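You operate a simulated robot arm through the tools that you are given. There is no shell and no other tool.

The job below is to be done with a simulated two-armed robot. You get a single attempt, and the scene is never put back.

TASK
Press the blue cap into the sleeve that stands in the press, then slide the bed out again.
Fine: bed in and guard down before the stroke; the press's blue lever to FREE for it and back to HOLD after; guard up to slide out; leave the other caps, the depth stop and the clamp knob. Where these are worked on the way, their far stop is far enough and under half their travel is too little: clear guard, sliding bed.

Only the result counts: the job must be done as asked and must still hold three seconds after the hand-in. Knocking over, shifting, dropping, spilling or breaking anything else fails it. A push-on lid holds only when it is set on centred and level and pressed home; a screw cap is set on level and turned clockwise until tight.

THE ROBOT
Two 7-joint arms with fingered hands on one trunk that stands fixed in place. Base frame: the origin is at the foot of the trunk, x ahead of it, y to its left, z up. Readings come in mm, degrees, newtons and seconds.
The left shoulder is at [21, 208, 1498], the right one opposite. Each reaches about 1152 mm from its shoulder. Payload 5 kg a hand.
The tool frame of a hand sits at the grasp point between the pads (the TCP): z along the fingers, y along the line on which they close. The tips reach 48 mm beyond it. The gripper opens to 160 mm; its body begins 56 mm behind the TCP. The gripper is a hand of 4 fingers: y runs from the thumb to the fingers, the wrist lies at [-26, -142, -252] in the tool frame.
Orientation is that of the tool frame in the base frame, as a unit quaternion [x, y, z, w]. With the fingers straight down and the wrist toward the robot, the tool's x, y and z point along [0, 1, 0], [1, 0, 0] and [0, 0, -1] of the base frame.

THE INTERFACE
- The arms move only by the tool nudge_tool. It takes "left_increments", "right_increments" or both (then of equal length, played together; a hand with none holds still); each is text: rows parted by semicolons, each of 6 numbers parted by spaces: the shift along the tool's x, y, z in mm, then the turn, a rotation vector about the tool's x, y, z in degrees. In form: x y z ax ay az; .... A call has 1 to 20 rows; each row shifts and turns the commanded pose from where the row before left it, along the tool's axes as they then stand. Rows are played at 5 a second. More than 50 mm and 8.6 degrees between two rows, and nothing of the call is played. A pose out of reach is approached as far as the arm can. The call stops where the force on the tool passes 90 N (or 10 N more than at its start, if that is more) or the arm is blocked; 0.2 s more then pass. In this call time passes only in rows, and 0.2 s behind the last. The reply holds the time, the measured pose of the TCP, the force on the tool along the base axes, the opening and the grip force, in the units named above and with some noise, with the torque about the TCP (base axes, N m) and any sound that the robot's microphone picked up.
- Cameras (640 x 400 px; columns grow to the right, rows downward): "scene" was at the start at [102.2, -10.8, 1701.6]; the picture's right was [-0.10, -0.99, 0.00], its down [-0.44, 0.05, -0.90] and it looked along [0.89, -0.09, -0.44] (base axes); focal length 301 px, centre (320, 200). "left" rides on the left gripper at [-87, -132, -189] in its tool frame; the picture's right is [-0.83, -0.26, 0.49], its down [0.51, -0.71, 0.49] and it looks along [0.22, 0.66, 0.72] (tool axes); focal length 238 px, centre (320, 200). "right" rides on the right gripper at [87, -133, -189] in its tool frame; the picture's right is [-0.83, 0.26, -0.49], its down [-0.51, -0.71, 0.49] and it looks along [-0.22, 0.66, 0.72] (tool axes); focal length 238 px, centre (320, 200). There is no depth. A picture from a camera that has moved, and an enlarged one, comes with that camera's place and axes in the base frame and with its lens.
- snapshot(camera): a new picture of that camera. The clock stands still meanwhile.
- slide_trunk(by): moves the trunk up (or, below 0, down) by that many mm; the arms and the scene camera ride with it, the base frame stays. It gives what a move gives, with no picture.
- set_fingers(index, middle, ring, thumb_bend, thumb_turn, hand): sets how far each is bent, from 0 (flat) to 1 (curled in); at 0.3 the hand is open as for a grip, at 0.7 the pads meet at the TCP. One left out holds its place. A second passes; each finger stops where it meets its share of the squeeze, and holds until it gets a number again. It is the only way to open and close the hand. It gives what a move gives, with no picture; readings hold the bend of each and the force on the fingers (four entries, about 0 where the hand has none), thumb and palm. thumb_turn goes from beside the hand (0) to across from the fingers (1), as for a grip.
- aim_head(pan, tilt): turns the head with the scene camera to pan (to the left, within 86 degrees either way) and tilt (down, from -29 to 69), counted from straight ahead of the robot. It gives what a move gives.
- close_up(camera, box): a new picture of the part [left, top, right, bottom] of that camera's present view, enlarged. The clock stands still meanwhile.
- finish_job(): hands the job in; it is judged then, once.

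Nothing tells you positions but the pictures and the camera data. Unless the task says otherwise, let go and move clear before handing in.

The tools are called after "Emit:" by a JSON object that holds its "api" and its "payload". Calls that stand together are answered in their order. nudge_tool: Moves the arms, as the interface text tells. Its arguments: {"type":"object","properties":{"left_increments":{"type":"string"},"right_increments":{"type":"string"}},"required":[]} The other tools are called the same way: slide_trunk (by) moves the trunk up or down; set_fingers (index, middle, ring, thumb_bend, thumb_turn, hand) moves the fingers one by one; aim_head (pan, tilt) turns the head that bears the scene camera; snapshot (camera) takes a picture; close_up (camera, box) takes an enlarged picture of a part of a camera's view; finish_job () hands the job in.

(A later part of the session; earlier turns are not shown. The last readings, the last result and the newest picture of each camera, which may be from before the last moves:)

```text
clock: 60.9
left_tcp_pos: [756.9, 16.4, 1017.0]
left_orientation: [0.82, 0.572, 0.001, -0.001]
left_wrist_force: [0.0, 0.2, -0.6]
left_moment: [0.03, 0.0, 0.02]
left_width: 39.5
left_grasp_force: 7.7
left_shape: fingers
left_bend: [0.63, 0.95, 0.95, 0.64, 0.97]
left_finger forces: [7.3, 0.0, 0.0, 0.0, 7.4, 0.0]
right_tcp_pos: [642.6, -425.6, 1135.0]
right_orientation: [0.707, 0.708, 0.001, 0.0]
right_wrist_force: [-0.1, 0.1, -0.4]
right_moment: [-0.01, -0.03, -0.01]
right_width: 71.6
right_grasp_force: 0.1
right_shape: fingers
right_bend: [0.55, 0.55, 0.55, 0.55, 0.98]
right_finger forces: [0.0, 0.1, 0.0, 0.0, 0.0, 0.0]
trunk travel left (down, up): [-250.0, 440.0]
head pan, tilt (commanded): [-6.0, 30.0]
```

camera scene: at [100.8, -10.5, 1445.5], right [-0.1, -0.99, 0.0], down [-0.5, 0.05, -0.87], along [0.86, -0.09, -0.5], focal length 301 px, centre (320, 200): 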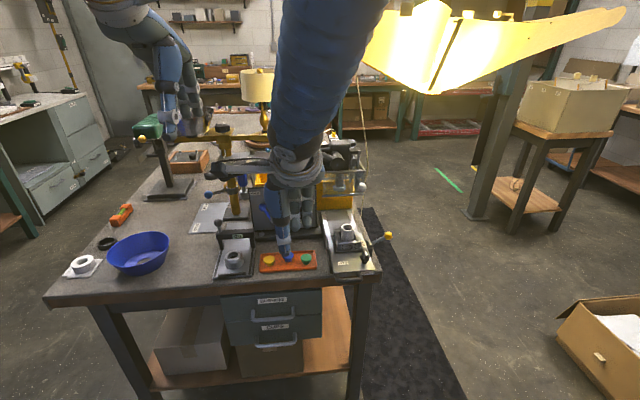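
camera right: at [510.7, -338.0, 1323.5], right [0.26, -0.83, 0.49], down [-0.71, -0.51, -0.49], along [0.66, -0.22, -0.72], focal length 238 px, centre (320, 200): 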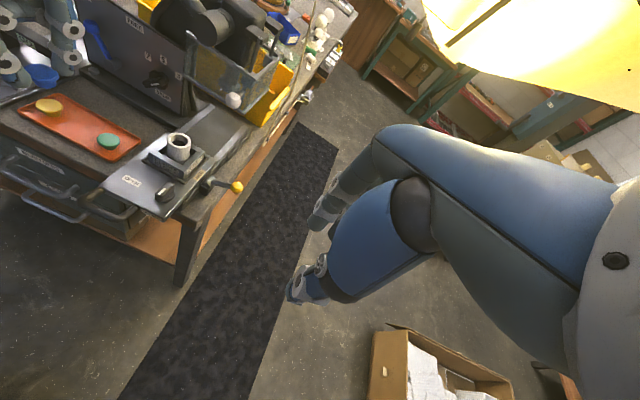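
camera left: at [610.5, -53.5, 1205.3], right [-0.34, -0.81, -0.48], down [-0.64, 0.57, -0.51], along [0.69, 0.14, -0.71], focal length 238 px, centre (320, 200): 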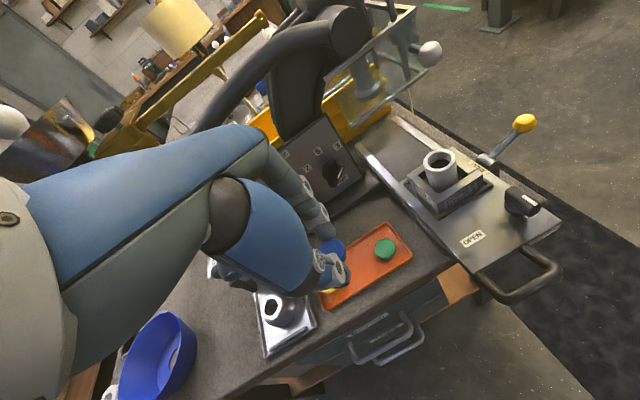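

The hand is vertical again at about 20° yaw. I'll carry the cap gently sideways toward the sleeve, staying in front of it.

Emit:
{"api": "nudge_tool", "payload": {"left_increments": "-13.6 5 0 0 0 0; -13.6 5 0 0 0 0; -13.6 5 0 0 0 0; -13.6 5 0 0 0 0; -13.6 5 0 0 0 0; -13.6 5 0 0 0 0; -13.6 5 0 0 0 0; -13.6 5 0 0 0 0; -13.6 5 0 0 0 0; -13.6 5 0 0 0 0; -13.6 5 0 0 0 0; -13.6 5 0 0 0 0; 0 0 0 0 0 0; 0 0 0 0 0 0"}}

Emit:
{"api": "snapshot", "payload": {"camera": "left"}}

Emit:
{"api": "close_up", "payload": {"camera": "right", "box": [60, 20, 280, 230]}}

Emit:
{"api": "close_up", "payload": {"camera": "scene", "box": [290, 140, 400, 270]}}

```text
clock: 63.9
left_tcp_pos: [756.1, -158.9, 1018.0]
left_orientation: [0.82, 0.573, 0.0, -0.001]
left_wrist_force: [-0.7, -0.8, 0.7]
left_moment: [0.04, -0.01, 0.0]
left_width: 39.4
left_grasp_force: 7.2
left_shape: fingers
left_bend: [0.63, 0.95, 0.95, 0.64, 0.97]
left_finger forces: [7.3, 0.1, 0.0, 0.1, 7.2, 0.1]
right_tcp_pos: [642.0, -426.1, 1135.5]
right_orientation: [0.707, 0.707, 0.001, 0.001]
right_wrist_force: [-0.6, -0.4, 0.4]
right_moment: [0.03, 0.01, -0.03]
right_width: 71.5
right_grasp_force: 0.1
right_shape: fingers
right_bend: [0.55, 0.55, 0.55, 0.55, 0.98]
right_finger forces: [0.0, 0.0, 0.1, 0.1, 0.0, 0.0]
trunk travel left (down, up): [-250.0, 440.0]
head pan, tilt (commanded): [-6.0, 30.0]
```

```text
taken
camera left: at [600.4, -194.4, 1205.7], right [-0.53, -0.69, -0.49], down [-0.49, 0.72, -0.49], along [0.69, -0.02, -0.72], focal length 238 px, centre (320, 200)
```

left: 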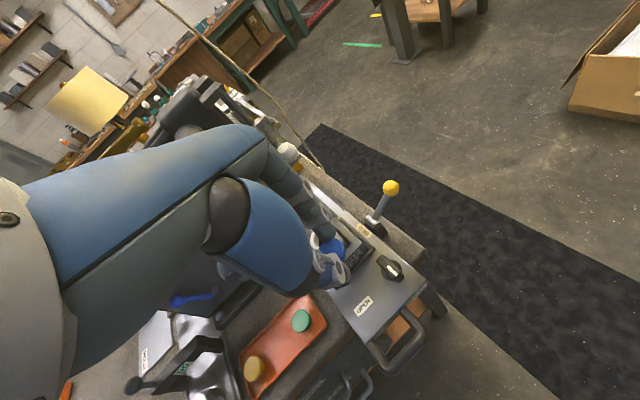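

```text
1.90 times, centred on (170, 125) of right
camera zoom: at [511.1, -338.3, 1323.2], right [0.26, -0.83, 0.49], down [-0.71, -0.51, -0.49], along [0.66, -0.22, -0.72], focal length 454 px, centre (606, 343)
```

zoom: 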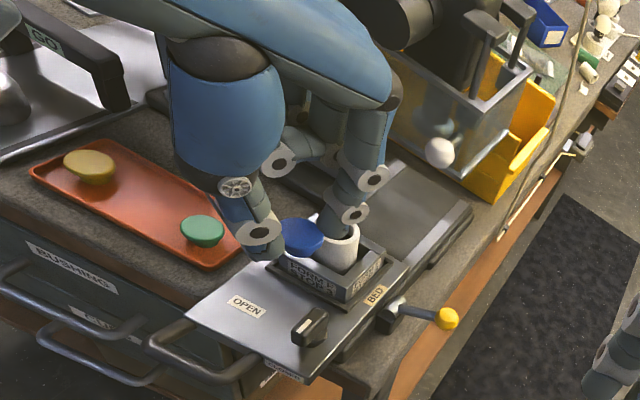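

```text
3.08 times, centred on (345, 205) of scene
camera zoom: at [100.8, -11.1, 1445.4], right [-0.1, -0.99, 0.0], down [-0.5, 0.05, -0.87], along [0.86, -0.09, -0.5], focal length 927 px, centre (243, 185)
```

zoom: 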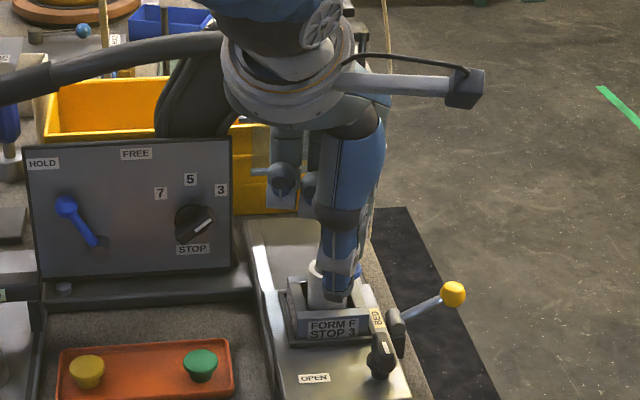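

The cap and sleeve are both visible from the right camera. I'll advance part of the way and check clearance to the guard knob.

Emit:
{"api": "nudge_tool", "payload": {"left_increments": "3.5 9.4 0 0 0 0; 3.5 9.4 0 0 0 0; 3.5 9.4 0 0 0 0; 2.3 -0.8 0 0 0 0; 0 0 0 0 0 0; 0 0 0 0 0 0"}}

Emit:
{"api": "close_up", "payload": {"camera": "right", "box": [130, 50, 270, 190]}}

Emit:
{"api": "close_up", "payload": {"camera": "scene", "box": [310, 160, 390, 250]}}

Emit:
{"api": "close_up", "payload": {"camera": "left", "box": [250, 120, 420, 300]}}

```text
clock: 65.3
left_tcp_pos: [787.2, -153.8, 1018.7]
left_orientation: [0.82, 0.573, 0.001, -0.001]
left_wrist_force: [-0.1, -0.3, -0.3]
left_moment: [-0.04, -0.02, 0.0]
left_width: 39.6
left_grasp_force: 7.6
left_shape: fingers
left_bend: [0.63, 0.95, 0.95, 0.64, 0.97]
left_finger forces: [7.3, 0.0, 0.0, 0.1, 7.3, 0.0]
right_tcp_pos: [641.6, -425.6, 1135.3]
right_orientation: [0.707, 0.707, 0.0, 0.0]
right_wrist_force: [0.7, 0.8, -0.3]
right_moment: [-0.04, 0.01, -0.01]
right_width: 71.7
right_grasp_force: 0.0
right_shape: fingers
right_bend: [0.55, 0.55, 0.55, 0.55, 0.98]
right_finger forces: [0.0, 0.0, 0.0, 0.0, 0.0, 0.0]
trunk travel left (down, up): [-250.0, 440.0]
head pan, tilt (commanded): [-6.0, 30.0]
```

```text
2.86 times, centred on (200, 120) of right
camera zoom: at [510.9, -338.0, 1323.4], right [0.26, -0.83, 0.49], down [-0.71, -0.51, -0.49], along [0.66, -0.22, -0.72], focal length 681 px, centre (663, 429)
```

zoom: 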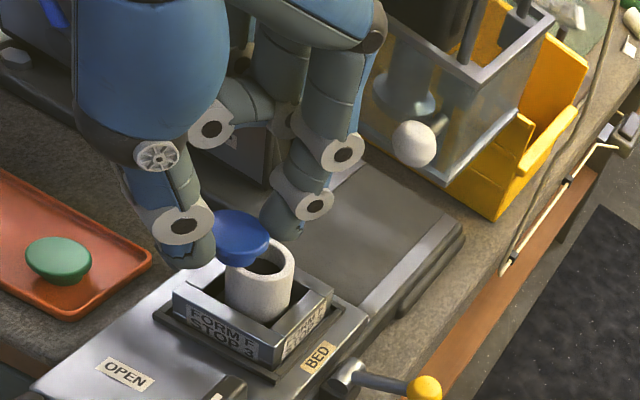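

```text
4.44 times, centred on (350, 205) of scene
camera zoom: at [100.6, -10.8, 1445.4], right [-0.1, -0.99, 0.0], down [-0.5, 0.05, -0.87], along [0.86, -0.09, -0.5], focal length 1339 px, centre (187, 178)
```

zoom: 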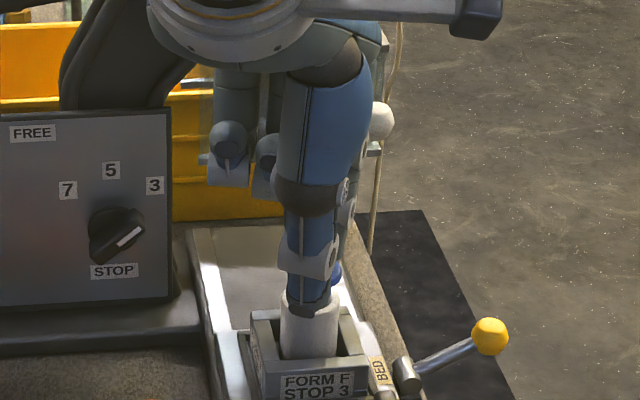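

```text
2.22 times, centred on (335, 210) of left
camera zoom: at [631.2, -190.8, 1205.4], right [-0.53, -0.69, -0.49], down [-0.49, 0.72, -0.49], along [0.69, -0.02, -0.72], focal length 530 px, centre (287, 178)
```

zoom: 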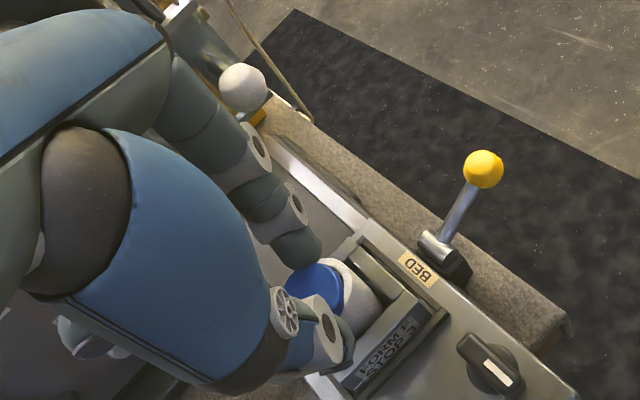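

Clearance to the knob looks adequate. I'll advance 20 mm more and lower so the plug is just above the sleeve, then check alignment.

Emit:
{"api": "nudge_tool", "payload": {"left_increments": "3.5 9.4 0 0 0 0; 3.5 9.4 0 0 0 0; 0 0 6 0 0 0; 0 0 6 0 0 0; 0 0 0 0 0 0; 0 0 0 0 0 0"}}

Emit:
{"api": "close_up", "payload": {"camera": "right", "box": [160, 80, 240, 160]}}

Emit:
{"api": "close_up", "payload": {"camera": "left", "box": [290, 200, 390, 300]}}

Emit:
{"api": "close_up", "payload": {"camera": "scene", "box": [320, 200, 370, 250]}}

```text
clock: 66.7
left_tcp_pos: [808.2, -153.9, 1006.1]
left_orientation: [0.82, 0.572, 0.001, 0.0]
left_wrist_force: [-0.7, 0.2, -0.6]
left_moment: [0.01, 0.04, 0.02]
left_width: 39.5
left_grasp_force: 7.9
left_shape: fingers
left_bend: [0.63, 0.95, 0.95, 0.64, 0.97]
left_finger forces: [7.4, 0.0, 0.1, 0.2, 7.2, 0.1]
right_tcp_pos: [643.2, -425.5, 1135.9]
right_orientation: [0.707, 0.708, 0.0, 0.0]
right_wrist_force: [0.8, -0.1, 0.4]
right_moment: [0.0, -0.01, -0.01]
right_width: 71.7
right_grasp_force: 0.0
right_shape: fingers
right_bend: [0.55, 0.55, 0.55, 0.55, 0.98]
right_finger forces: [0.0, 0.1, 0.0, 0.0, 0.0, 0.0]
trunk travel left (down, up): [-250.0, 440.0]
head pan, tilt (commanded): [-6.0, 30.0]
```

```text
5.00 times, centred on (200, 120) of right
camera zoom: at [511.2, -338.0, 1323.3], right [0.26, -0.83, 0.49], down [-0.71, -0.51, -0.49], along [0.66, -0.22, -0.72], focal length 1192 px, centre (920, 600)
```

zoom: 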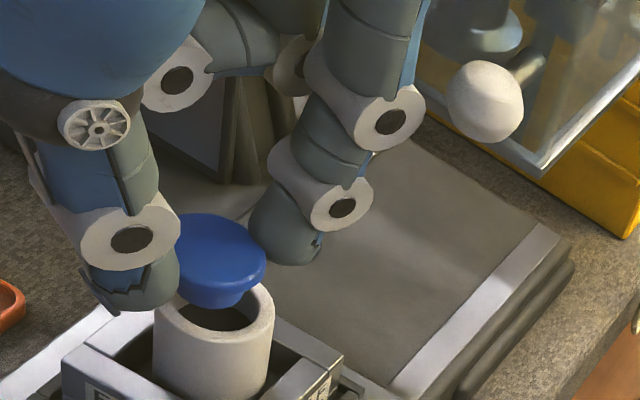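

```text
4.00 times, centred on (340, 250) of left
camera zoom: at [651.5, -191.1, 1193.6], right [-0.53, -0.69, -0.49], down [-0.49, 0.72, -0.49], along [0.69, -0.02, -0.72], focal length 953 px, centre (240, 0)
```

zoom: 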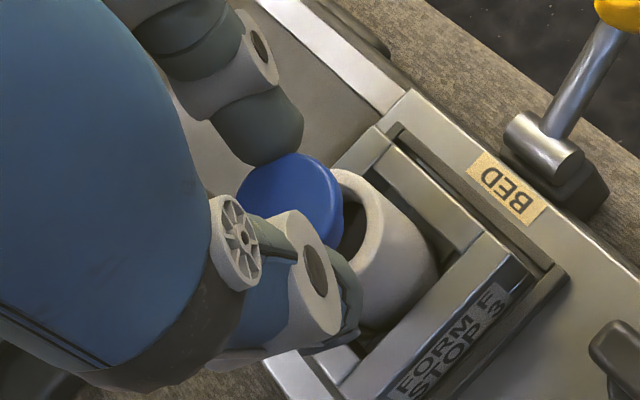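

```text
8.00 times, centred on (345, 225) of scene
camera zoom: at [100.9, -10.9, 1445.4], right [-0.1, -0.99, 0.0], down [-0.5, 0.05, -0.87], along [0.86, -0.09, -0.5], focal length 2410 px, centre (120, 0)
```

zoom: 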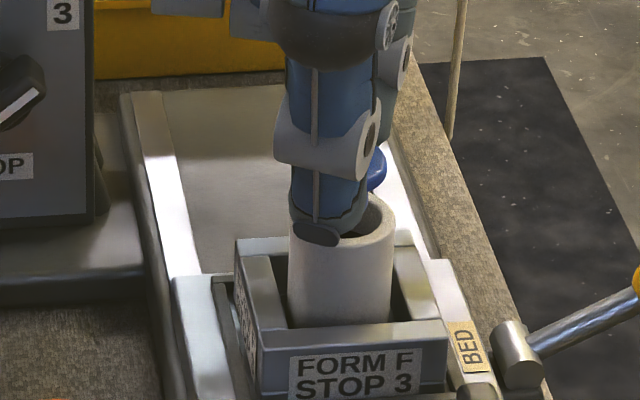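

The cap is nearly centred over the sleeve, about 2 mm too far to +y. I'll correct that, lower 6 mm and re-check.

Emit:
{"api": "nudge_tool", "payload": {"left_increments": "-1.9 0.7 0 0 0 0; 0 0 3 0 0 0; 0 0 3 0 0 0; 0 0 0 0 0 0; 0 0 0 0 0 0"}}

Emit:
{"api": "close_up", "payload": {"camera": "right", "box": [160, 90, 220, 150]}}

Emit:
{"api": "close_up", "payload": {"camera": "left", "box": [300, 215, 370, 285]}}

Emit:
{"api": "close_up", "payload": {"camera": "scene", "box": [320, 205, 360, 245]}}

```text
clock: 67.9
left_tcp_pos: [806.6, -154.9, 1000.0]
left_orientation: [0.819, 0.573, 0.001, -0.001]
left_wrist_force: [-0.9, -0.1, -0.1]
left_moment: [0.01, -0.04, -0.04]
left_width: 39.6
left_grasp_force: 7.6
left_shape: fingers
left_bend: [0.63, 0.95, 0.95, 0.64, 0.97]
left_finger forces: [7.2, 0.0, 0.0, 0.0, 7.1, 0.0]
right_tcp_pos: [642.6, -425.3, 1136.3]
right_orientation: [0.707, 0.708, 0.0, -0.001]
right_wrist_force: [0.1, 0.0, -0.4]
right_moment: [-0.01, -0.02, -0.03]
right_width: 71.5
right_grasp_force: 0.1
right_shape: fingers
right_bend: [0.55, 0.55, 0.55, 0.55, 0.98]
right_finger forces: [0.1, 0.0, 0.0, 0.0, 0.0, 0.0]
trunk travel left (down, up): [-250.0, 440.0]
head pan, tilt (commanded): [-6.0, 30.0]
```

```text
6.67 times, centred on (190, 120) of right
camera zoom: at [511.1, -338.0, 1323.3], right [0.26, -0.83, 0.49], down [-0.71, -0.51, -0.49], along [0.66, -0.22, -0.72], focal length 1589 px, centre (1187, 733)
```

zoom: 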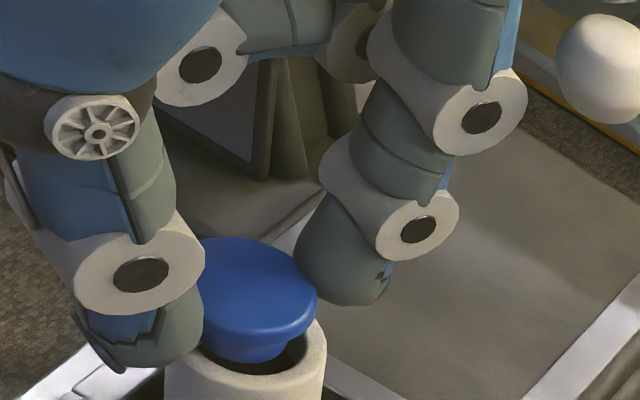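

```text
5.71 times, centred on (335, 250) of left
camera zoom: at [651.2, -192.6, 1187.8], right [-0.53, -0.69, -0.49], down [-0.49, 0.72, -0.49], along [0.69, -0.02, -0.72], focal length 1362 px, centre (234, -86)
```

zoom: 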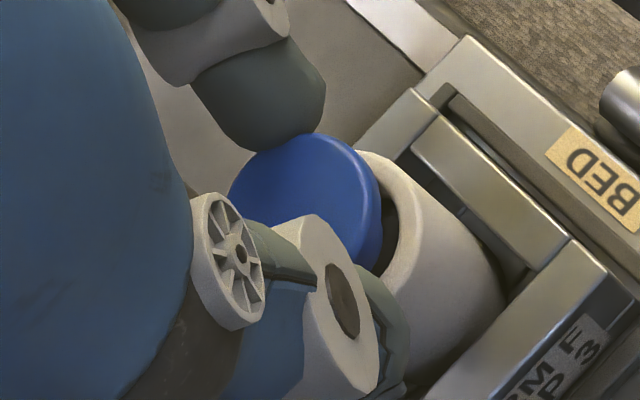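

```text
10.00 times, centred on (340, 225) of scene
camera zoom: at [100.8, -10.8, 1445.4], right [-0.1, -0.99, 0.0], down [-0.5, 0.05, -0.87], along [0.86, -0.09, -0.5], focal length 3013 px, centre (120, -50)
```

zoom: 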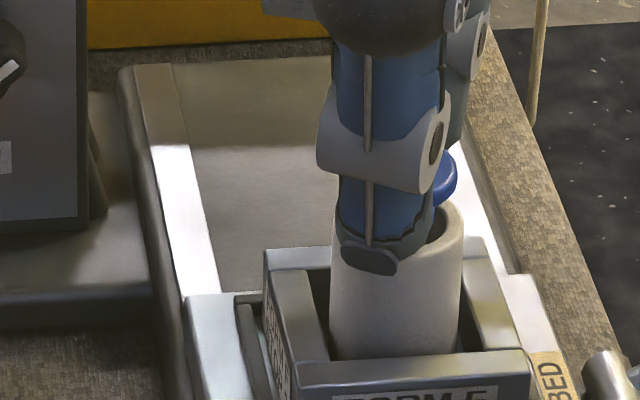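

The plug hangs over the hole within a couple of millimetres. I'll lower slowly in small steps while watching the wrist force.

Emit:
{"api": "nudge_tool", "payload": {"left_increments": "0.5 0 1.5 0 0 0; 0 0 1.5 0 0 0; 0 0 1.5 0 0 0; 0 0 0 0 0 0; 0 0 0 0 0 0"}}

Emit:
{"api": "close_up", "payload": {"camera": "right", "box": [160, 90, 220, 150]}}

Emit:
{"api": "close_up", "payload": {"camera": "left", "box": [300, 215, 370, 285]}}

```text
clock: 69.1
left_tcp_pos: [807.8, -155.8, 996.1]
left_orientation: [0.82, 0.573, 0.001, 0.0]
left_wrist_force: [-1.0, -0.7, 0.1]
left_moment: [-0.03, 0.02, -0.01]
left_width: 39.6
left_grasp_force: 7.6
left_shape: fingers
left_bend: [0.63, 0.95, 0.95, 0.64, 0.97]
left_finger forces: [7.4, 0.0, 0.1, 0.1, 7.2, 0.0]
right_tcp_pos: [643.5, -426.1, 1136.1]
right_orientation: [0.707, 0.707, 0.0, 0.0]
right_wrist_force: [0.1, -1.0, -1.7]
right_moment: [-0.01, -0.01, 0.04]
right_width: 71.7
right_grasp_force: 0.1
right_shape: fingers
right_bend: [0.55, 0.55, 0.55, 0.55, 0.98]
right_finger forces: [0.0, 0.1, 0.0, 0.1, 0.0, 0.1]
trunk travel left (down, up): [-250.0, 440.0]
head pan, tilt (commanded): [-6.0, 30.0]
```

```text
6.67 times, centred on (190, 120) of right
camera zoom: at [511.1, -338.0, 1323.3], right [0.26, -0.83, 0.49], down [-0.71, -0.51, -0.49], along [0.66, -0.22, -0.72], focal length 1589 px, centre (1187, 733)
```

zoom: 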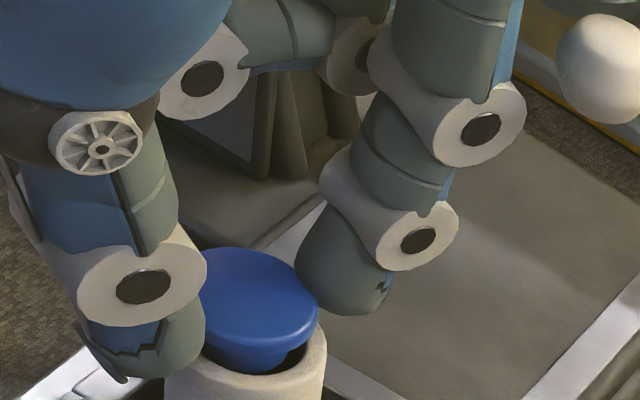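

```text
5.71 times, centred on (335, 250) of left
camera zoom: at [652.0, -192.7, 1183.4], right [-0.53, -0.69, -0.49], down [-0.49, 0.72, -0.49], along [0.69, -0.02, -0.72], focal length 1362 px, centre (234, -86)
```

zoom: 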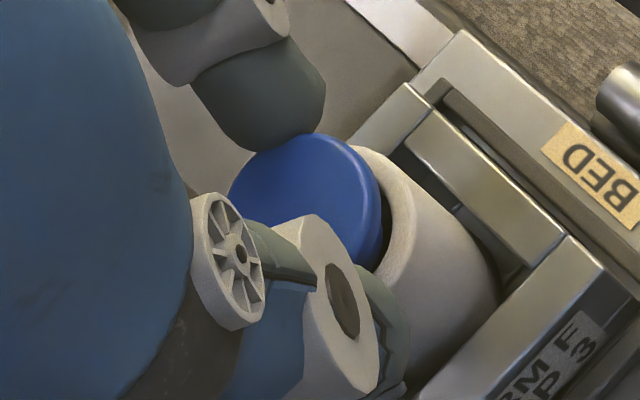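

Still no contact. I'll keep lowering a millimetre at a time.

Emit:
{"api": "nudge_tool", "payload": {"left_increments": "0 0 1 0 0 0; 0 0 0 0 0 0; 0 0 1 0 0 0; 0 0 0 0 0 0; 0 0 0 0 0 0"}}

Emit:
{"api": "close_up", "payload": {"camera": "right", "box": [160, 90, 220, 150]}}

Emit:
{"api": "close_up", "payload": {"camera": "scene", "box": [320, 205, 360, 245]}}

```text
clock: 70.3
left_tcp_pos: [808.2, -156.2, 993.9]
left_orientation: [0.82, 0.573, 0.001, -0.001]
left_wrist_force: [0.8, 0.6, 4.5]
left_moment: [-0.04, 0.0, 0.0]
left_width: 39.5
left_grasp_force: 8.6
left_shape: fingers
left_bend: [0.63, 0.95, 0.95, 0.64, 0.97]
left_finger forces: [8.3, 0.0, 0.0, 0.0, 8.1, 0.0]
right_tcp_pos: [642.3, -425.1, 1135.8]
right_orientation: [0.707, 0.707, 0.0, 0.0]
right_wrist_force: [0.6, -0.4, 0.7]
right_moment: [0.02, 0.04, -0.02]
right_width: 71.8
right_grasp_force: 0.1
right_shape: fingers
right_bend: [0.55, 0.55, 0.55, 0.55, 0.98]
right_finger forces: [0.0, 0.0, 0.0, 0.1, 0.0, 0.1]
trunk travel left (down, up): [-250.0, 440.0]
head pan, tilt (commanded): [-6.0, 30.0]
```

```text
6.67 times, centred on (190, 120) of right
camera zoom: at [510.7, -337.9, 1323.5], right [0.26, -0.83, 0.49], down [-0.71, -0.51, -0.49], along [0.66, -0.22, -0.72], focal length 1589 px, centre (1187, 733)
```

zoom: 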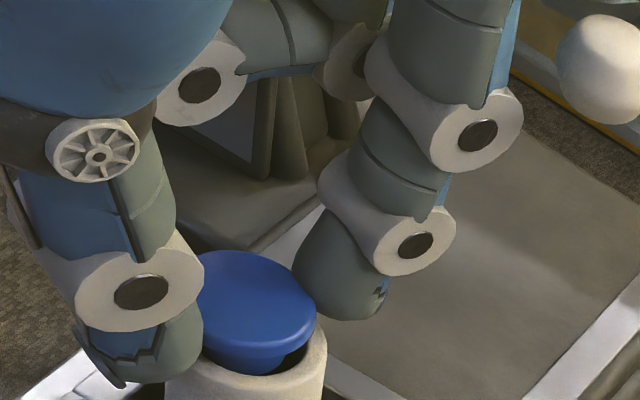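

```text
10.00 times, centred on (340, 225) of scene
camera zoom: at [100.4, -10.8, 1445.5], right [-0.1, -0.99, 0.0], down [-0.5, 0.05, -0.87], along [0.86, -0.09, -0.5], focal length 3013 px, centre (120, -50)
```

zoom: 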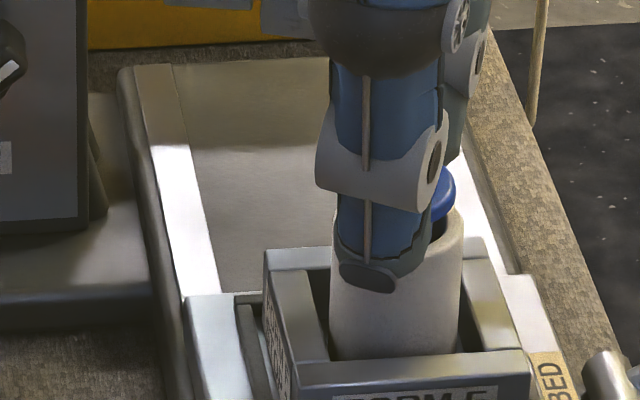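

There's a light even contact of about 4.5 N. Before releasing, I'll bring the right hand's camera lower and closer to check the plug is in the hole.

Emit:
{"api": "nudge_tool", "payload": {"right_increments": "5 11 37 0 0 0; 5 11 37 0 0 0; 5 11 37 0 0 0; 5 11 37 0 0 0; 5 11 37 0 0 0; 0 0 0 0 0 0; 0 0 0 0 0 0"}}

Emit:
{"api": "snapshot", "payload": {"camera": "right"}}

Emit:
{"api": "close_up", "payload": {"camera": "right", "box": [140, 30, 240, 130]}}

```text
clock: 71.9
left_tcp_pos: [806.5, -155.6, 994.0]
left_orientation: [0.819, 0.573, 0.001, 0.0]
left_wrist_force: [-1.4, 0.1, 4.7]
left_moment: [-0.03, 0.02, 0.0]
left_width: 39.3
left_grasp_force: 8.9
left_shape: fingers
left_bend: [0.64, 0.95, 0.95, 0.64, 0.97]
left_finger forces: [8.7, 0.0, 0.1, 0.0, 8.9, 0.1]
right_tcp_pos: [698.7, -399.9, 953.2]
right_orientation: [0.707, 0.707, 0.0, 0.0]
right_wrist_force: [-0.2, -0.1, -0.2]
right_moment: [0.0, -0.03, 0.02]
right_width: 71.7
right_grasp_force: 0.1
right_shape: fingers
right_bend: [0.55, 0.55, 0.55, 0.55, 0.98]
right_finger forces: [0.0, 0.0, 0.0, 0.0, 0.1, 0.1]
trunk travel left (down, up): [-250.0, 440.0]
head pan, tilt (commanded): [-6.0, 30.0]
```

```text
taken
camera right: at [566.8, -313.0, 1140.3], right [0.26, -0.83, 0.49], down [-0.71, -0.51, -0.49], along [0.66, -0.22, -0.72], focal length 238 px, centre (320, 200)
```

right: 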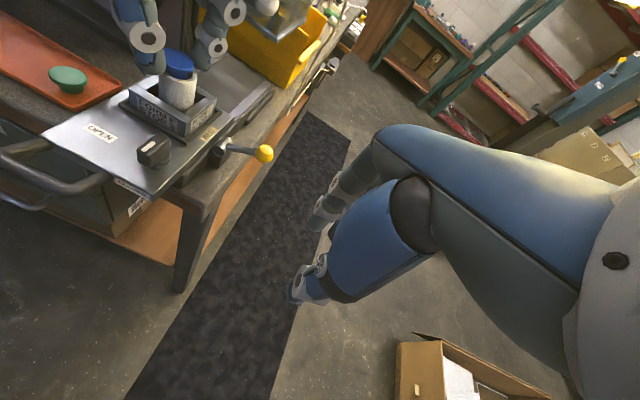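

```text
4.00 times, centred on (190, 80) of right
camera zoom: at [566.8, -313.0, 1140.3], right [0.26, -0.83, 0.49], down [-0.71, -0.51, -0.49], along [0.66, -0.22, -0.72], focal length 953 px, centre (840, 680)
```

zoom: 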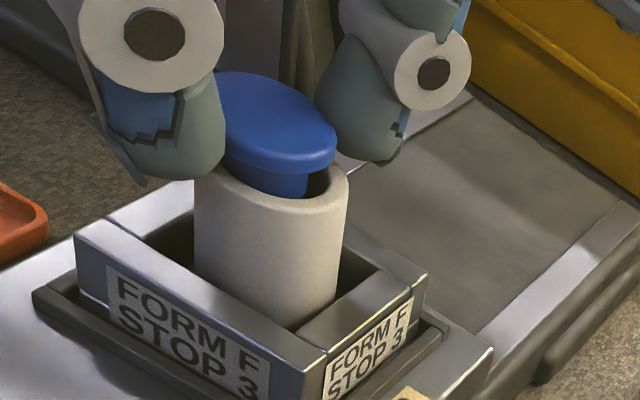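

The view confirms the plug is inside the sleeve mouth, centred, with the fingertips resting on the rim. I'll lift half a millimetre and open gently to let the cap settle.

Emit:
{"api": "nudge_tool", "payload": {"left_increments": "0 0 -0.7 0 0 0; 0 0 0 0 0 0"}}

Emit:
{"api": "set_fingers", "payload": {"hand": "left", "index": 0.6, "thumb_bend": 0.6}}

Emit:
{"api": "close_up", "payload": {"camera": "right", "box": [140, 30, 240, 130]}}

Emit:
{"api": "close_up", "payload": {"camera": "left", "box": [290, 200, 390, 300]}}

```text
clock: 72.5
left_tcp_pos: [806.5, -155.7, 993.4]
left_orientation: [0.82, 0.572, 0.001, 0.0]
left_wrist_force: [-0.9, 0.3, 2.5]
left_moment: [-0.05, 0.01, 0.0]
left_width: 39.4
left_grasp_force: 9.2
left_shape: fingers
left_bend: [0.64, 0.95, 0.95, 0.64, 0.97]
left_finger forces: [8.3, 0.0, 0.0, 0.1, 8.9, 0.0]
right_tcp_pos: [698.6, -400.4, 952.7]
right_orientation: [0.707, 0.707, 0.0, -0.001]
right_wrist_force: [-0.2, -0.5, -0.8]
right_moment: [0.01, 0.02, -0.02]
right_width: 71.8
right_grasp_force: 0.0
right_shape: fingers
right_bend: [0.55, 0.55, 0.55, 0.55, 0.98]
right_finger forces: [0.1, 0.0, 0.0, 0.0, 0.0, 0.0]
trunk travel left (down, up): [-250.0, 440.0]
head pan, tilt (commanded): [-6.0, 30.0]
```

```text
clock: 73.5
left_tcp_pos: [807.7, -156.4, 993.2]
left_orientation: [0.82, 0.572, 0.001, 0.0]
left_wrist_force: [1.4, 0.3, 0.2]
left_moment: [-0.02, -0.01, -0.01]
left_width: 50.8
left_grasp_force: 0.0
left_shape: fingers
left_bend: [0.6, 0.95, 0.95, 0.6, 0.97]
left_finger forces: [0.1, 0.0, 0.1, 0.1, 0.0, 0.0]
right_tcp_pos: [698.5, -401.3, 951.4]
right_orientation: [0.707, 0.707, 0.0, 0.0]
right_wrist_force: [-0.6, 0.2, 1.1]
right_moment: [0.0, -0.01, 0.0]
right_width: 71.4
right_grasp_force: 0.0
right_shape: fingers
right_bend: [0.55, 0.55, 0.55, 0.55, 0.98]
right_finger forces: [0.0, 0.0, 0.0, 0.1, 0.0, 0.0]
trunk travel left (down, up): [-250.0, 440.0]
head pan, tilt (commanded): [-6.0, 30.0]
```

```text
4.00 times, centred on (190, 80) of right
camera zoom: at [566.9, -313.0, 1140.4], right [0.26, -0.83, 0.49], down [-0.71, -0.51, -0.49], along [0.66, -0.22, -0.72], focal length 953 px, centre (840, 680)
```

zoom: 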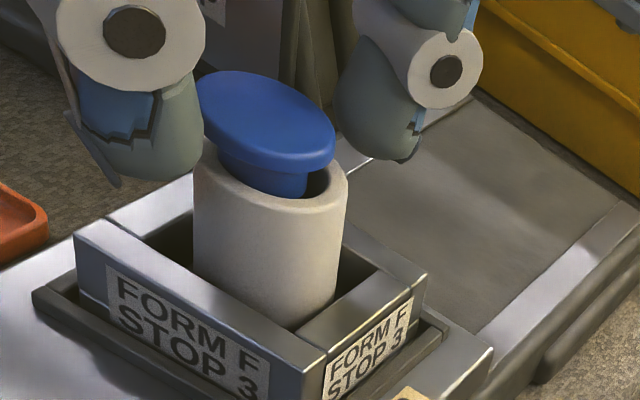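

```text
4.00 times, centred on (340, 250) of left
camera zoom: at [651.6, -192.3, 1181.8], right [-0.53, -0.69, -0.49], down [-0.49, 0.72, -0.49], along [0.69, -0.02, -0.72], focal length 953 px, centre (240, 0)
```

zoom: 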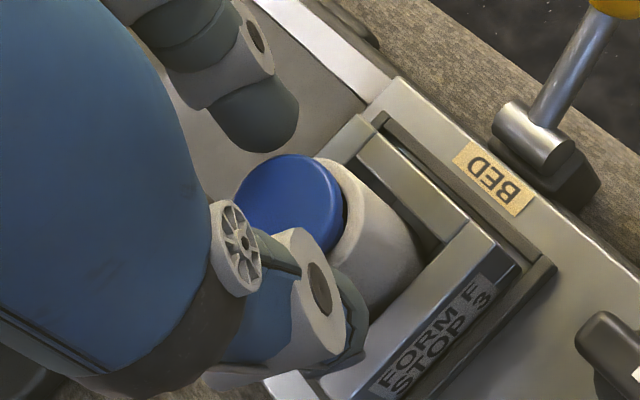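

The cap is released and standing on the sleeve. I'll zoom in to judge whether it's seated centred and level.

Emit:
{"api": "close_up", "payload": {"camera": "right", "box": [170, 40, 220, 100]}}

Emit:
{"api": "close_up", "payload": {"camera": "scene", "box": [325, 205, 360, 240]}}

Emit:
{"api": "close_up", "payload": {"camera": "left", "box": [310, 220, 365, 275]}}

```text
6.67 times, centred on (195, 70) of right
camera zoom: at [566.9, -313.0, 1140.4], right [0.26, -0.83, 0.49], down [-0.71, -0.51, -0.49], along [0.66, -0.22, -0.72], focal length 1589 px, centre (1153, 1067)
```

zoom: 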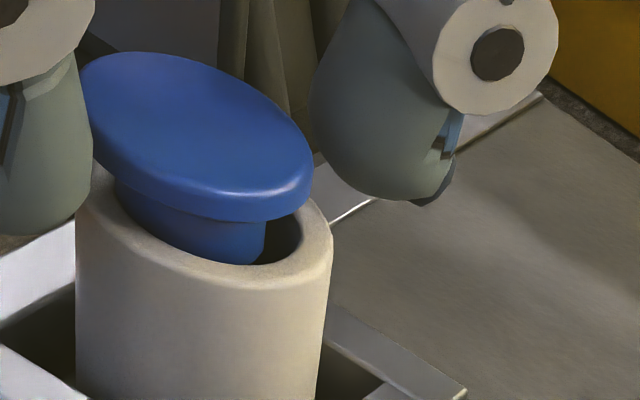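

```text
11.43 times, centred on (342, 222) of scene
camera zoom: at [100.8, -10.8, 1445.4], right [-0.1, -0.99, 0.0], down [-0.5, 0.05, -0.87], along [0.86, -0.09, -0.5], focal length 3443 px, centre (63, -57)
```

zoom: 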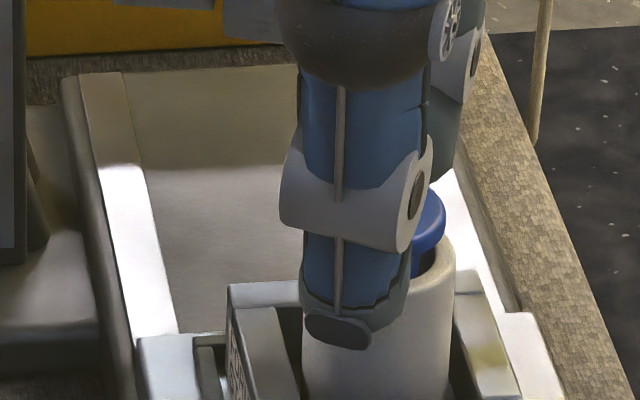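

```text
7.27 times, centred on (338, 248) of left
camera zoom: at [651.6, -192.3, 1181.8], right [-0.53, -0.69, -0.49], down [-0.49, 0.72, -0.49], along [0.69, -0.02, -0.72], focal length 1734 px, centre (193, -146)
```

zoom: 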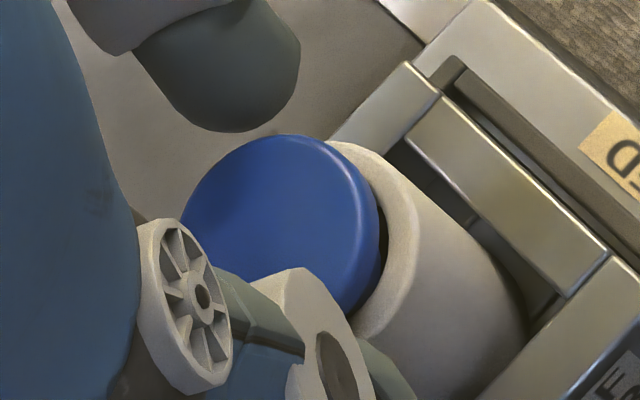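

The cap may sit a few millimetres toward the robot from centre. I'll lift the left hand straight up and away for an unobstructed look.

Emit:
{"api": "set_fingers", "payload": {"hand": "left", "index": 0.57, "thumb_bend": 0.57}}

Emit:
{"api": "nudge_tool", "payload": {"left_increments": "0 0 -5 0 0 0; 0 0 -10 0 0 0; 0 0 -15 0 0 0; 0 0 -15 0 0 0; 0 0 -15 0 0 0; -7 -18.8 -5 0 0 0; -7 -18.8 -5 0 0 0; -7 -18.8 -5 0 0 0; -7 -18.8 -5 0 0 0; 0 0 0 0 0 0; 0 0 0 0 0 0"}}

Emit:
{"api": "close_up", "payload": {"camera": "right", "box": [160, 30, 220, 110]}}

Emit:
{"api": "close_up", "payload": {"camera": "scene", "box": [320, 205, 370, 245]}}

Emit:
{"api": "snapshot", "payload": {"camera": "left"}}

```text
clock: 74.5
left_tcp_pos: [807.0, -155.9, 994.6]
left_orientation: [0.82, 0.573, 0.001, -0.001]
left_wrist_force: [-0.5, 0.5, 0.1]
left_moment: [0.01, 0.01, 0.0]
left_width: 66.8
left_grasp_force: 0.0
left_shape: fingers
left_bend: [0.56, 0.95, 0.95, 0.56, 0.97]
left_finger forces: [0.0, 0.1, 0.0, 0.0, 0.0, 0.1]
right_tcp_pos: [698.2, -400.0, 952.7]
right_orientation: [0.707, 0.707, 0.001, 0.0]
right_wrist_force: [-0.4, -1.1, -0.5]
right_moment: [0.0, 0.01, -0.01]
right_width: 71.6
right_grasp_force: 0.0
right_shape: fingers
right_bend: [0.55, 0.55, 0.55, 0.55, 0.98]
right_finger forces: [0.0, 0.0, 0.0, 0.1, 0.0, 0.0]
trunk travel left (down, up): [-250.0, 440.0]
head pan, tilt (commanded): [-6.0, 30.0]
```

```text
clock: 76.9
left_tcp_pos: [726.7, -155.4, 1074.3]
left_orientation: [0.82, 0.573, 0.001, 0.0]
left_wrist_force: [-0.6, -0.2, -0.1]
left_moment: [-0.04, -0.02, 0.0]
left_width: 66.6
left_grasp_force: 0.0
left_shape: fingers
left_bend: [0.56, 0.95, 0.95, 0.56, 0.97]
left_finger forces: [0.0, 0.0, 0.0, 0.0, 0.0, 0.0]
right_tcp_pos: [697.2, -401.1, 953.3]
right_orientation: [0.708, 0.707, 0.0, 0.0]
right_wrist_force: [-0.2, -0.3, 0.6]
right_moment: [-0.02, -0.02, 0.0]
right_width: 71.4
right_grasp_force: 0.0
right_shape: fingers
right_bend: [0.55, 0.55, 0.55, 0.55, 0.98]
right_finger forces: [0.0, 0.0, 0.0, 0.0, 0.1, 0.0]
trunk travel left (down, up): [-250.0, 440.0]
head pan, tilt (commanded): [-6.0, 30.0]
```

```text
5.00 times, centred on (190, 70) of right
camera zoom: at [566.4, -313.0, 1140.6], right [0.26, -0.83, 0.49], down [-0.71, -0.51, -0.49], along [0.66, -0.22, -0.72], focal length 1192 px, centre (970, 850)
```

zoom: 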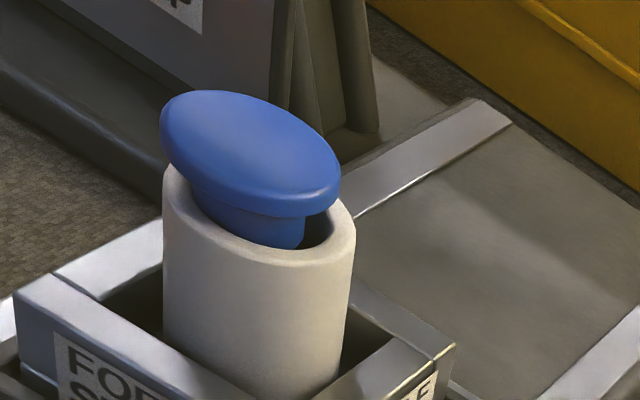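

```text
10.00 times, centred on (345, 225) of scene
camera zoom: at [100.2, -10.8, 1445.5], right [-0.1, -0.99, 0.0], down [-0.5, 0.05, -0.87], along [0.86, -0.09, -0.5], focal length 3013 px, centre (70, -50)
```

zoom: 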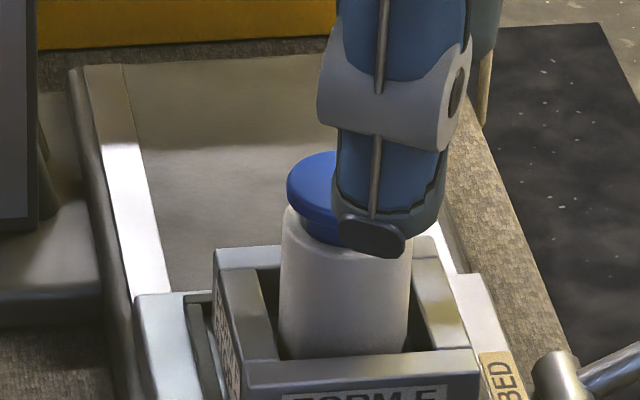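

```text
taken
camera left: at [570.8, -192.2, 1262.0], right [-0.53, -0.69, -0.49], down [-0.49, 0.72, -0.49], along [0.69, -0.02, -0.72], focal length 238 px, centre (320, 200)
```

left: 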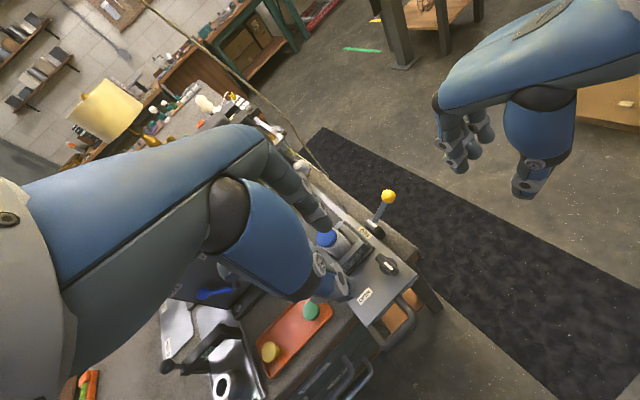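

The cap appears seated a few millimetres into the mouth, possibly slightly tilted. I'll move the left hand fully clear for a clean look.

Emit:
{"api": "nudge_tool", "payload": {"left_increments": "10 -3.5 -10 0 0 0; 20 -7 0 0 0 0; 25 -9 0 0 0 0; 30 -11 0 0 0 0; 30 -11 0 0 0 0; 30 -11 0 0 0 0; 30 -11 0 0 0 0; 0 0 0 0 0 0"}}

Emit:
{"api": "close_up", "payload": {"camera": "right", "box": [165, 40, 215, 90]}}

Emit:
{"api": "close_up", "payload": {"camera": "scene", "box": [325, 205, 365, 240]}}

Emit:
{"api": "snapshot", "payload": {"camera": "left"}}

```text
clock: 78.7
left_tcp_pos: [727.4, 27.9, 1084.2]
left_orientation: [0.82, 0.573, 0.001, 0.0]
left_wrist_force: [0.0, -0.9, 0.3]
left_moment: [0.05, -0.04, 0.02]
left_width: 66.7
left_grasp_force: 0.0
left_shape: fingers
left_bend: [0.56, 0.95, 0.95, 0.56, 0.97]
left_finger forces: [0.1, 0.1, 0.0, 0.1, 0.1, 0.1]
right_tcp_pos: [698.1, -400.7, 951.9]
right_orientation: [0.707, 0.707, 0.0, 0.0]
right_wrist_force: [-0.6, 0.7, 0.9]
right_moment: [0.07, 0.02, 0.01]
right_width: 71.7
right_grasp_force: 0.0
right_shape: fingers
right_bend: [0.55, 0.55, 0.55, 0.55, 0.98]
right_finger forces: [0.0, 0.1, 0.1, 0.0, 0.1, 0.0]
trunk travel left (down, up): [-250.0, 440.0]
head pan, tilt (commanded): [-6.0, 30.0]
```

```text
8.00 times, centred on (190, 65) of right
camera zoom: at [566.8, -314.1, 1140.1], right [0.26, -0.83, 0.49], down [-0.71, -0.51, -0.49], along [0.66, -0.22, -0.72], focal length 1907 px, centre (1360, 1280)
```

zoom: 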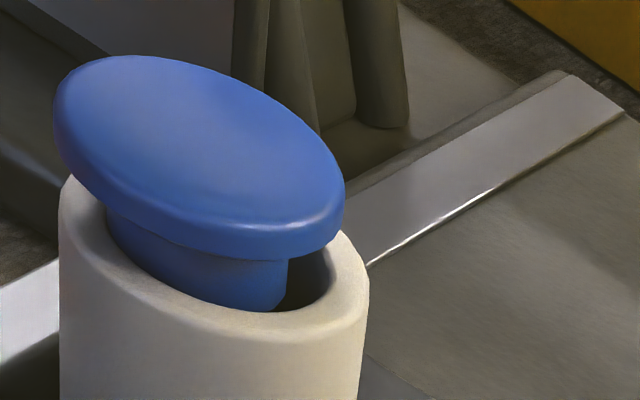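

```text
11.43 times, centred on (345, 222) of scene
camera zoom: at [100.8, -11.8, 1445.4], right [-0.1, -0.99, 0.0], down [-0.5, 0.05, -0.87], along [0.86, -0.09, -0.5], focal length 3443 px, centre (34, -57)
```

zoom: 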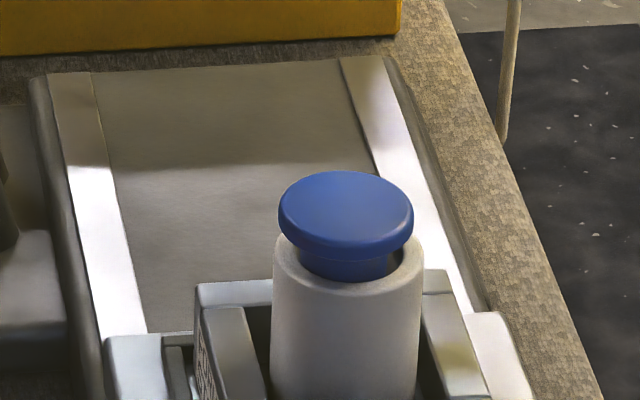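

```text
taken
camera left: at [571.7, -8.2, 1271.4], right [-0.53, -0.69, -0.49], down [-0.49, 0.72, -0.49], along [0.69, -0.02, -0.72], focal length 238 px, centre (320, 200)
```

left: 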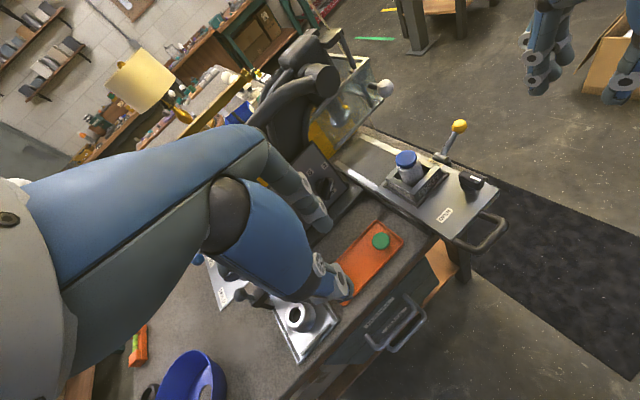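

The cap is level and started in the mouth, but about 2 mm off-centre toward the thumb side. I'll bring the left hand back around it and let the closing fingers centre it.

Emit:
{"api": "nudge_tool", "payload": {"left_increments": "-30 11 0 0 0 0; -30 11 0 0 0 0; -30 11 0 0 0 0; -30 11 0 0 0 0; -25 9 0 0 0 0; -20 7 0 0 0 0; -10 3.5 10 0 0 0; 7 18.8 5 0 0 0; 7 18.8 5 0 0 0; 7 18.8 5 0 0 0; 7 18.8 5 0 0 0; 0 2.3 10 0 0 0; 0 0 15 0 0 0; 0 0 15 0 0 0; 0 0 10 0 0 0; 0 0 0 0 0 0; 0 0 0 0 0 0"}}

Emit:
{"api": "close_up", "payload": {"camera": "right", "box": [150, 30, 230, 110]}}

Emit:
{"api": "close_up", "payload": {"camera": "left", "box": [290, 200, 390, 300]}}

```text
clock: 82.3
left_tcp_pos: [808.3, -157.3, 1004.8]
left_orientation: [0.82, 0.573, 0.001, -0.001]
left_wrist_force: [-0.2, 0.0, -0.4]
left_moment: [-0.01, 0.01, 0.02]
left_width: 66.8
left_grasp_force: 0.1
left_shape: fingers
left_bend: [0.56, 0.95, 0.95, 0.56, 0.97]
left_finger forces: [0.0, 0.1, 0.1, 0.0, 0.0, 0.1]
right_tcp_pos: [699.1, -399.6, 951.4]
right_orientation: [0.707, 0.707, -0.001, 0.0]
right_wrist_force: [-0.1, 0.8, 0.4]
right_moment: [0.02, -0.02, 0.02]
right_width: 71.8
right_grasp_force: 0.0
right_shape: fingers
right_bend: [0.55, 0.55, 0.55, 0.55, 0.98]
right_finger forces: [0.0, 0.0, 0.0, 0.0, 0.1, 0.0]
trunk travel left (down, up): [-250.0, 440.0]
head pan, tilt (commanded): [-6.0, 30.0]
```

```text
5.00 times, centred on (190, 70) of right
camera zoom: at [567.0, -313.0, 1140.3], right [0.26, -0.83, 0.49], down [-0.71, -0.51, -0.49], along [0.66, -0.22, -0.72], focal length 1192 px, centre (970, 850)
```

zoom: 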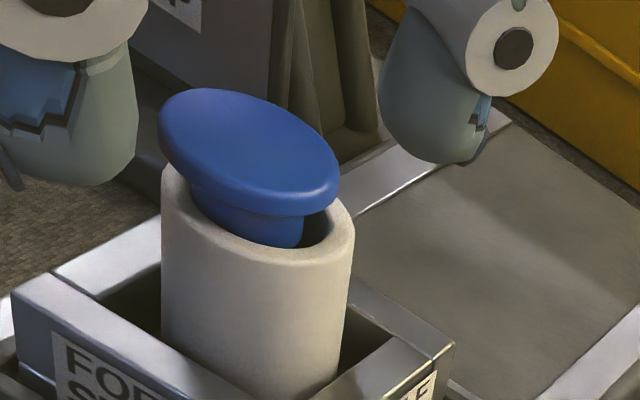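

```text
4.00 times, centred on (340, 250) of left
camera zoom: at [653.0, -192.9, 1191.5], right [-0.53, -0.69, -0.49], down [-0.49, 0.72, -0.49], along [0.69, -0.02, -0.72], focal length 953 px, centre (240, 0)
```

zoom: 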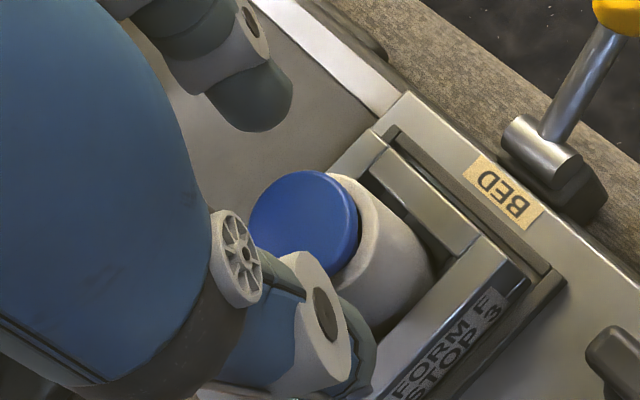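

The fingers straddle the cap with room. I'll lower to grip height and close gently to centre it.

Emit:
{"api": "nudge_tool", "payload": {"left_increments": "0 0 4 0 0 0; 0 0 3 0 0 0; 0 0 2.5 0 0 0; 0 0 0 0 0 0; 0 0 0 0 0 0"}}

Emit:
{"api": "set_fingers", "payload": {"hand": "left", "index": 0.61, "thumb_bend": 0.61}}

Emit:
{"api": "close_up", "payload": {"camera": "right", "box": [150, 30, 230, 110]}}

Emit:
{"api": "close_up", "payload": {"camera": "left", "box": [290, 200, 390, 300]}}

```text
clock: 83.5
left_tcp_pos: [809.1, -157.2, 995.4]
left_orientation: [0.82, 0.573, 0.001, -0.001]
left_wrist_force: [0.2, -0.1, 0.4]
left_moment: [0.04, 0.02, 0.01]
left_width: 66.7
left_grasp_force: 0.1
left_shape: fingers
left_bend: [0.56, 0.95, 0.95, 0.56, 0.97]
left_finger forces: [0.0, 0.1, 0.0, 0.1, 0.0, 0.0]
right_tcp_pos: [699.6, -401.0, 953.0]
right_orientation: [0.707, 0.707, 0.0, 0.0]
right_wrist_force: [0.2, -0.5, 0.5]
right_moment: [0.01, 0.02, -0.02]
right_width: 71.9
right_grasp_force: 0.2
right_shape: fingers
right_bend: [0.55, 0.55, 0.55, 0.55, 0.98]
right_finger forces: [0.0, 0.0, 0.0, 0.0, 0.0, 0.0]
trunk travel left (down, up): [-250.0, 440.0]
head pan, tilt (commanded): [-6.0, 30.0]
```

```text
clock: 84.5
left_tcp_pos: [809.2, -157.2, 994.9]
left_orientation: [0.819, 0.573, 0.001, -0.001]
left_wrist_force: [-0.2, -0.3, -0.2]
left_moment: [-0.03, 0.01, -0.02]
left_width: 48.1
left_grasp_force: 0.3
left_shape: fingers
left_bend: [0.61, 0.95, 0.95, 0.61, 0.97]
left_finger forces: [0.0, 0.0, 0.1, 0.0, 0.0, 0.1]
right_tcp_pos: [698.4, -400.2, 953.2]
right_orientation: [0.708, 0.707, 0.0, 0.0]
right_wrist_force: [-0.1, 0.5, -0.5]
right_moment: [0.01, -0.02, 0.0]
right_width: 71.7
right_grasp_force: 0.0
right_shape: fingers
right_bend: [0.55, 0.55, 0.55, 0.55, 0.98]
right_finger forces: [0.0, 0.1, 0.1, 0.0, 0.1, 0.0]
trunk travel left (down, up): [-250.0, 440.0]
head pan, tilt (commanded): [-6.0, 30.0]
```

```text
5.00 times, centred on (190, 70) of right
camera zoom: at [566.9, -313.0, 1140.4], right [0.26, -0.83, 0.49], down [-0.71, -0.51, -0.49], along [0.66, -0.22, -0.72], focal length 1192 px, centre (970, 850)
```

zoom: 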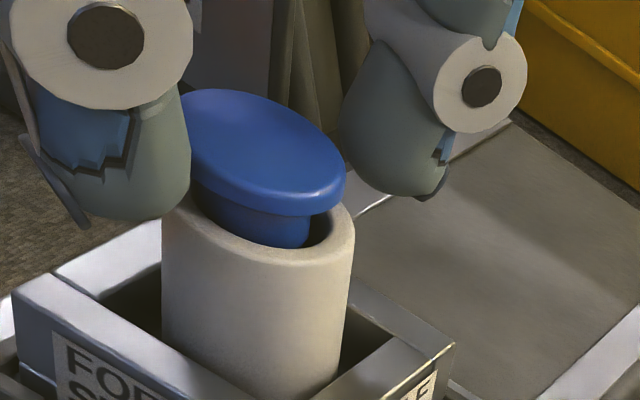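

```text
4.00 times, centred on (340, 250) of left
camera zoom: at [653.5, -193.0, 1182.4], right [-0.53, -0.69, -0.49], down [-0.49, 0.72, -0.49], along [0.69, -0.02, -0.72], focal length 953 px, centre (240, 0)
```

zoom: 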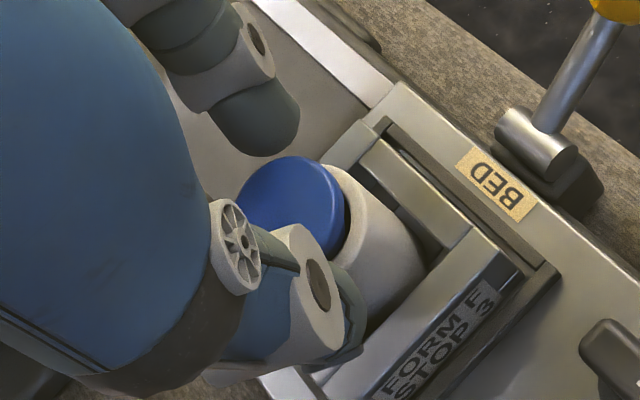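

The thumb has already pushed the cap toward centre. I'll close a touch more.

Emit:
{"api": "set_fingers", "payload": {"hand": "left", "index": 0.625, "thumb_bend": 0.62}}

Emit:
{"api": "close_up", "payload": {"camera": "right", "box": [150, 30, 230, 110]}}

```text
clock: 85.5
left_tcp_pos: [809.5, -157.2, 995.2]
left_orientation: [0.82, 0.573, 0.001, -0.001]
left_wrist_force: [-0.4, -0.7, -0.6]
left_moment: [0.01, 0.01, 0.02]
left_width: 44.6
left_grasp_force: 0.5
left_shape: fingers
left_bend: [0.62, 0.95, 0.95, 0.62, 0.97]
left_finger forces: [0.0, 0.0, 0.0, 0.1, 0.1, 0.1]
right_tcp_pos: [697.9, -398.5, 952.2]
right_orientation: [0.707, 0.708, 0.0, 0.0]
right_wrist_force: [0.6, -0.2, 0.3]
right_moment: [0.0, -0.01, 0.0]
right_width: 71.4
right_grasp_force: 0.1
right_shape: fingers
right_bend: [0.55, 0.55, 0.55, 0.55, 0.98]
right_finger forces: [0.1, 0.0, 0.0, 0.0, 0.0, 0.0]
trunk travel left (down, up): [-250.0, 440.0]
head pan, tilt (commanded): [-6.0, 30.0]
```

```text
5.00 times, centred on (190, 70) of right
camera zoom: at [566.9, -313.0, 1140.4], right [0.26, -0.83, 0.49], down [-0.71, -0.51, -0.49], along [0.66, -0.22, -0.72], focal length 1192 px, centre (970, 850)
```

zoom: 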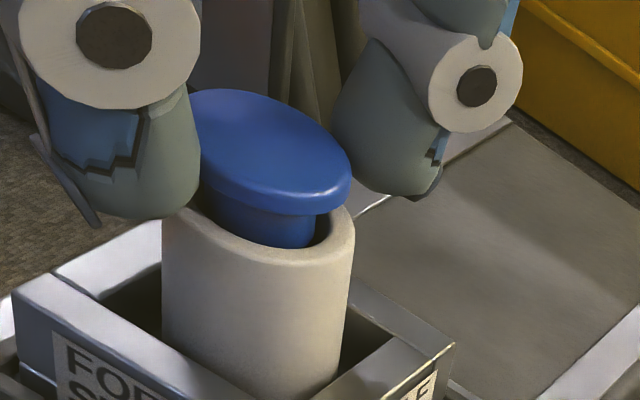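

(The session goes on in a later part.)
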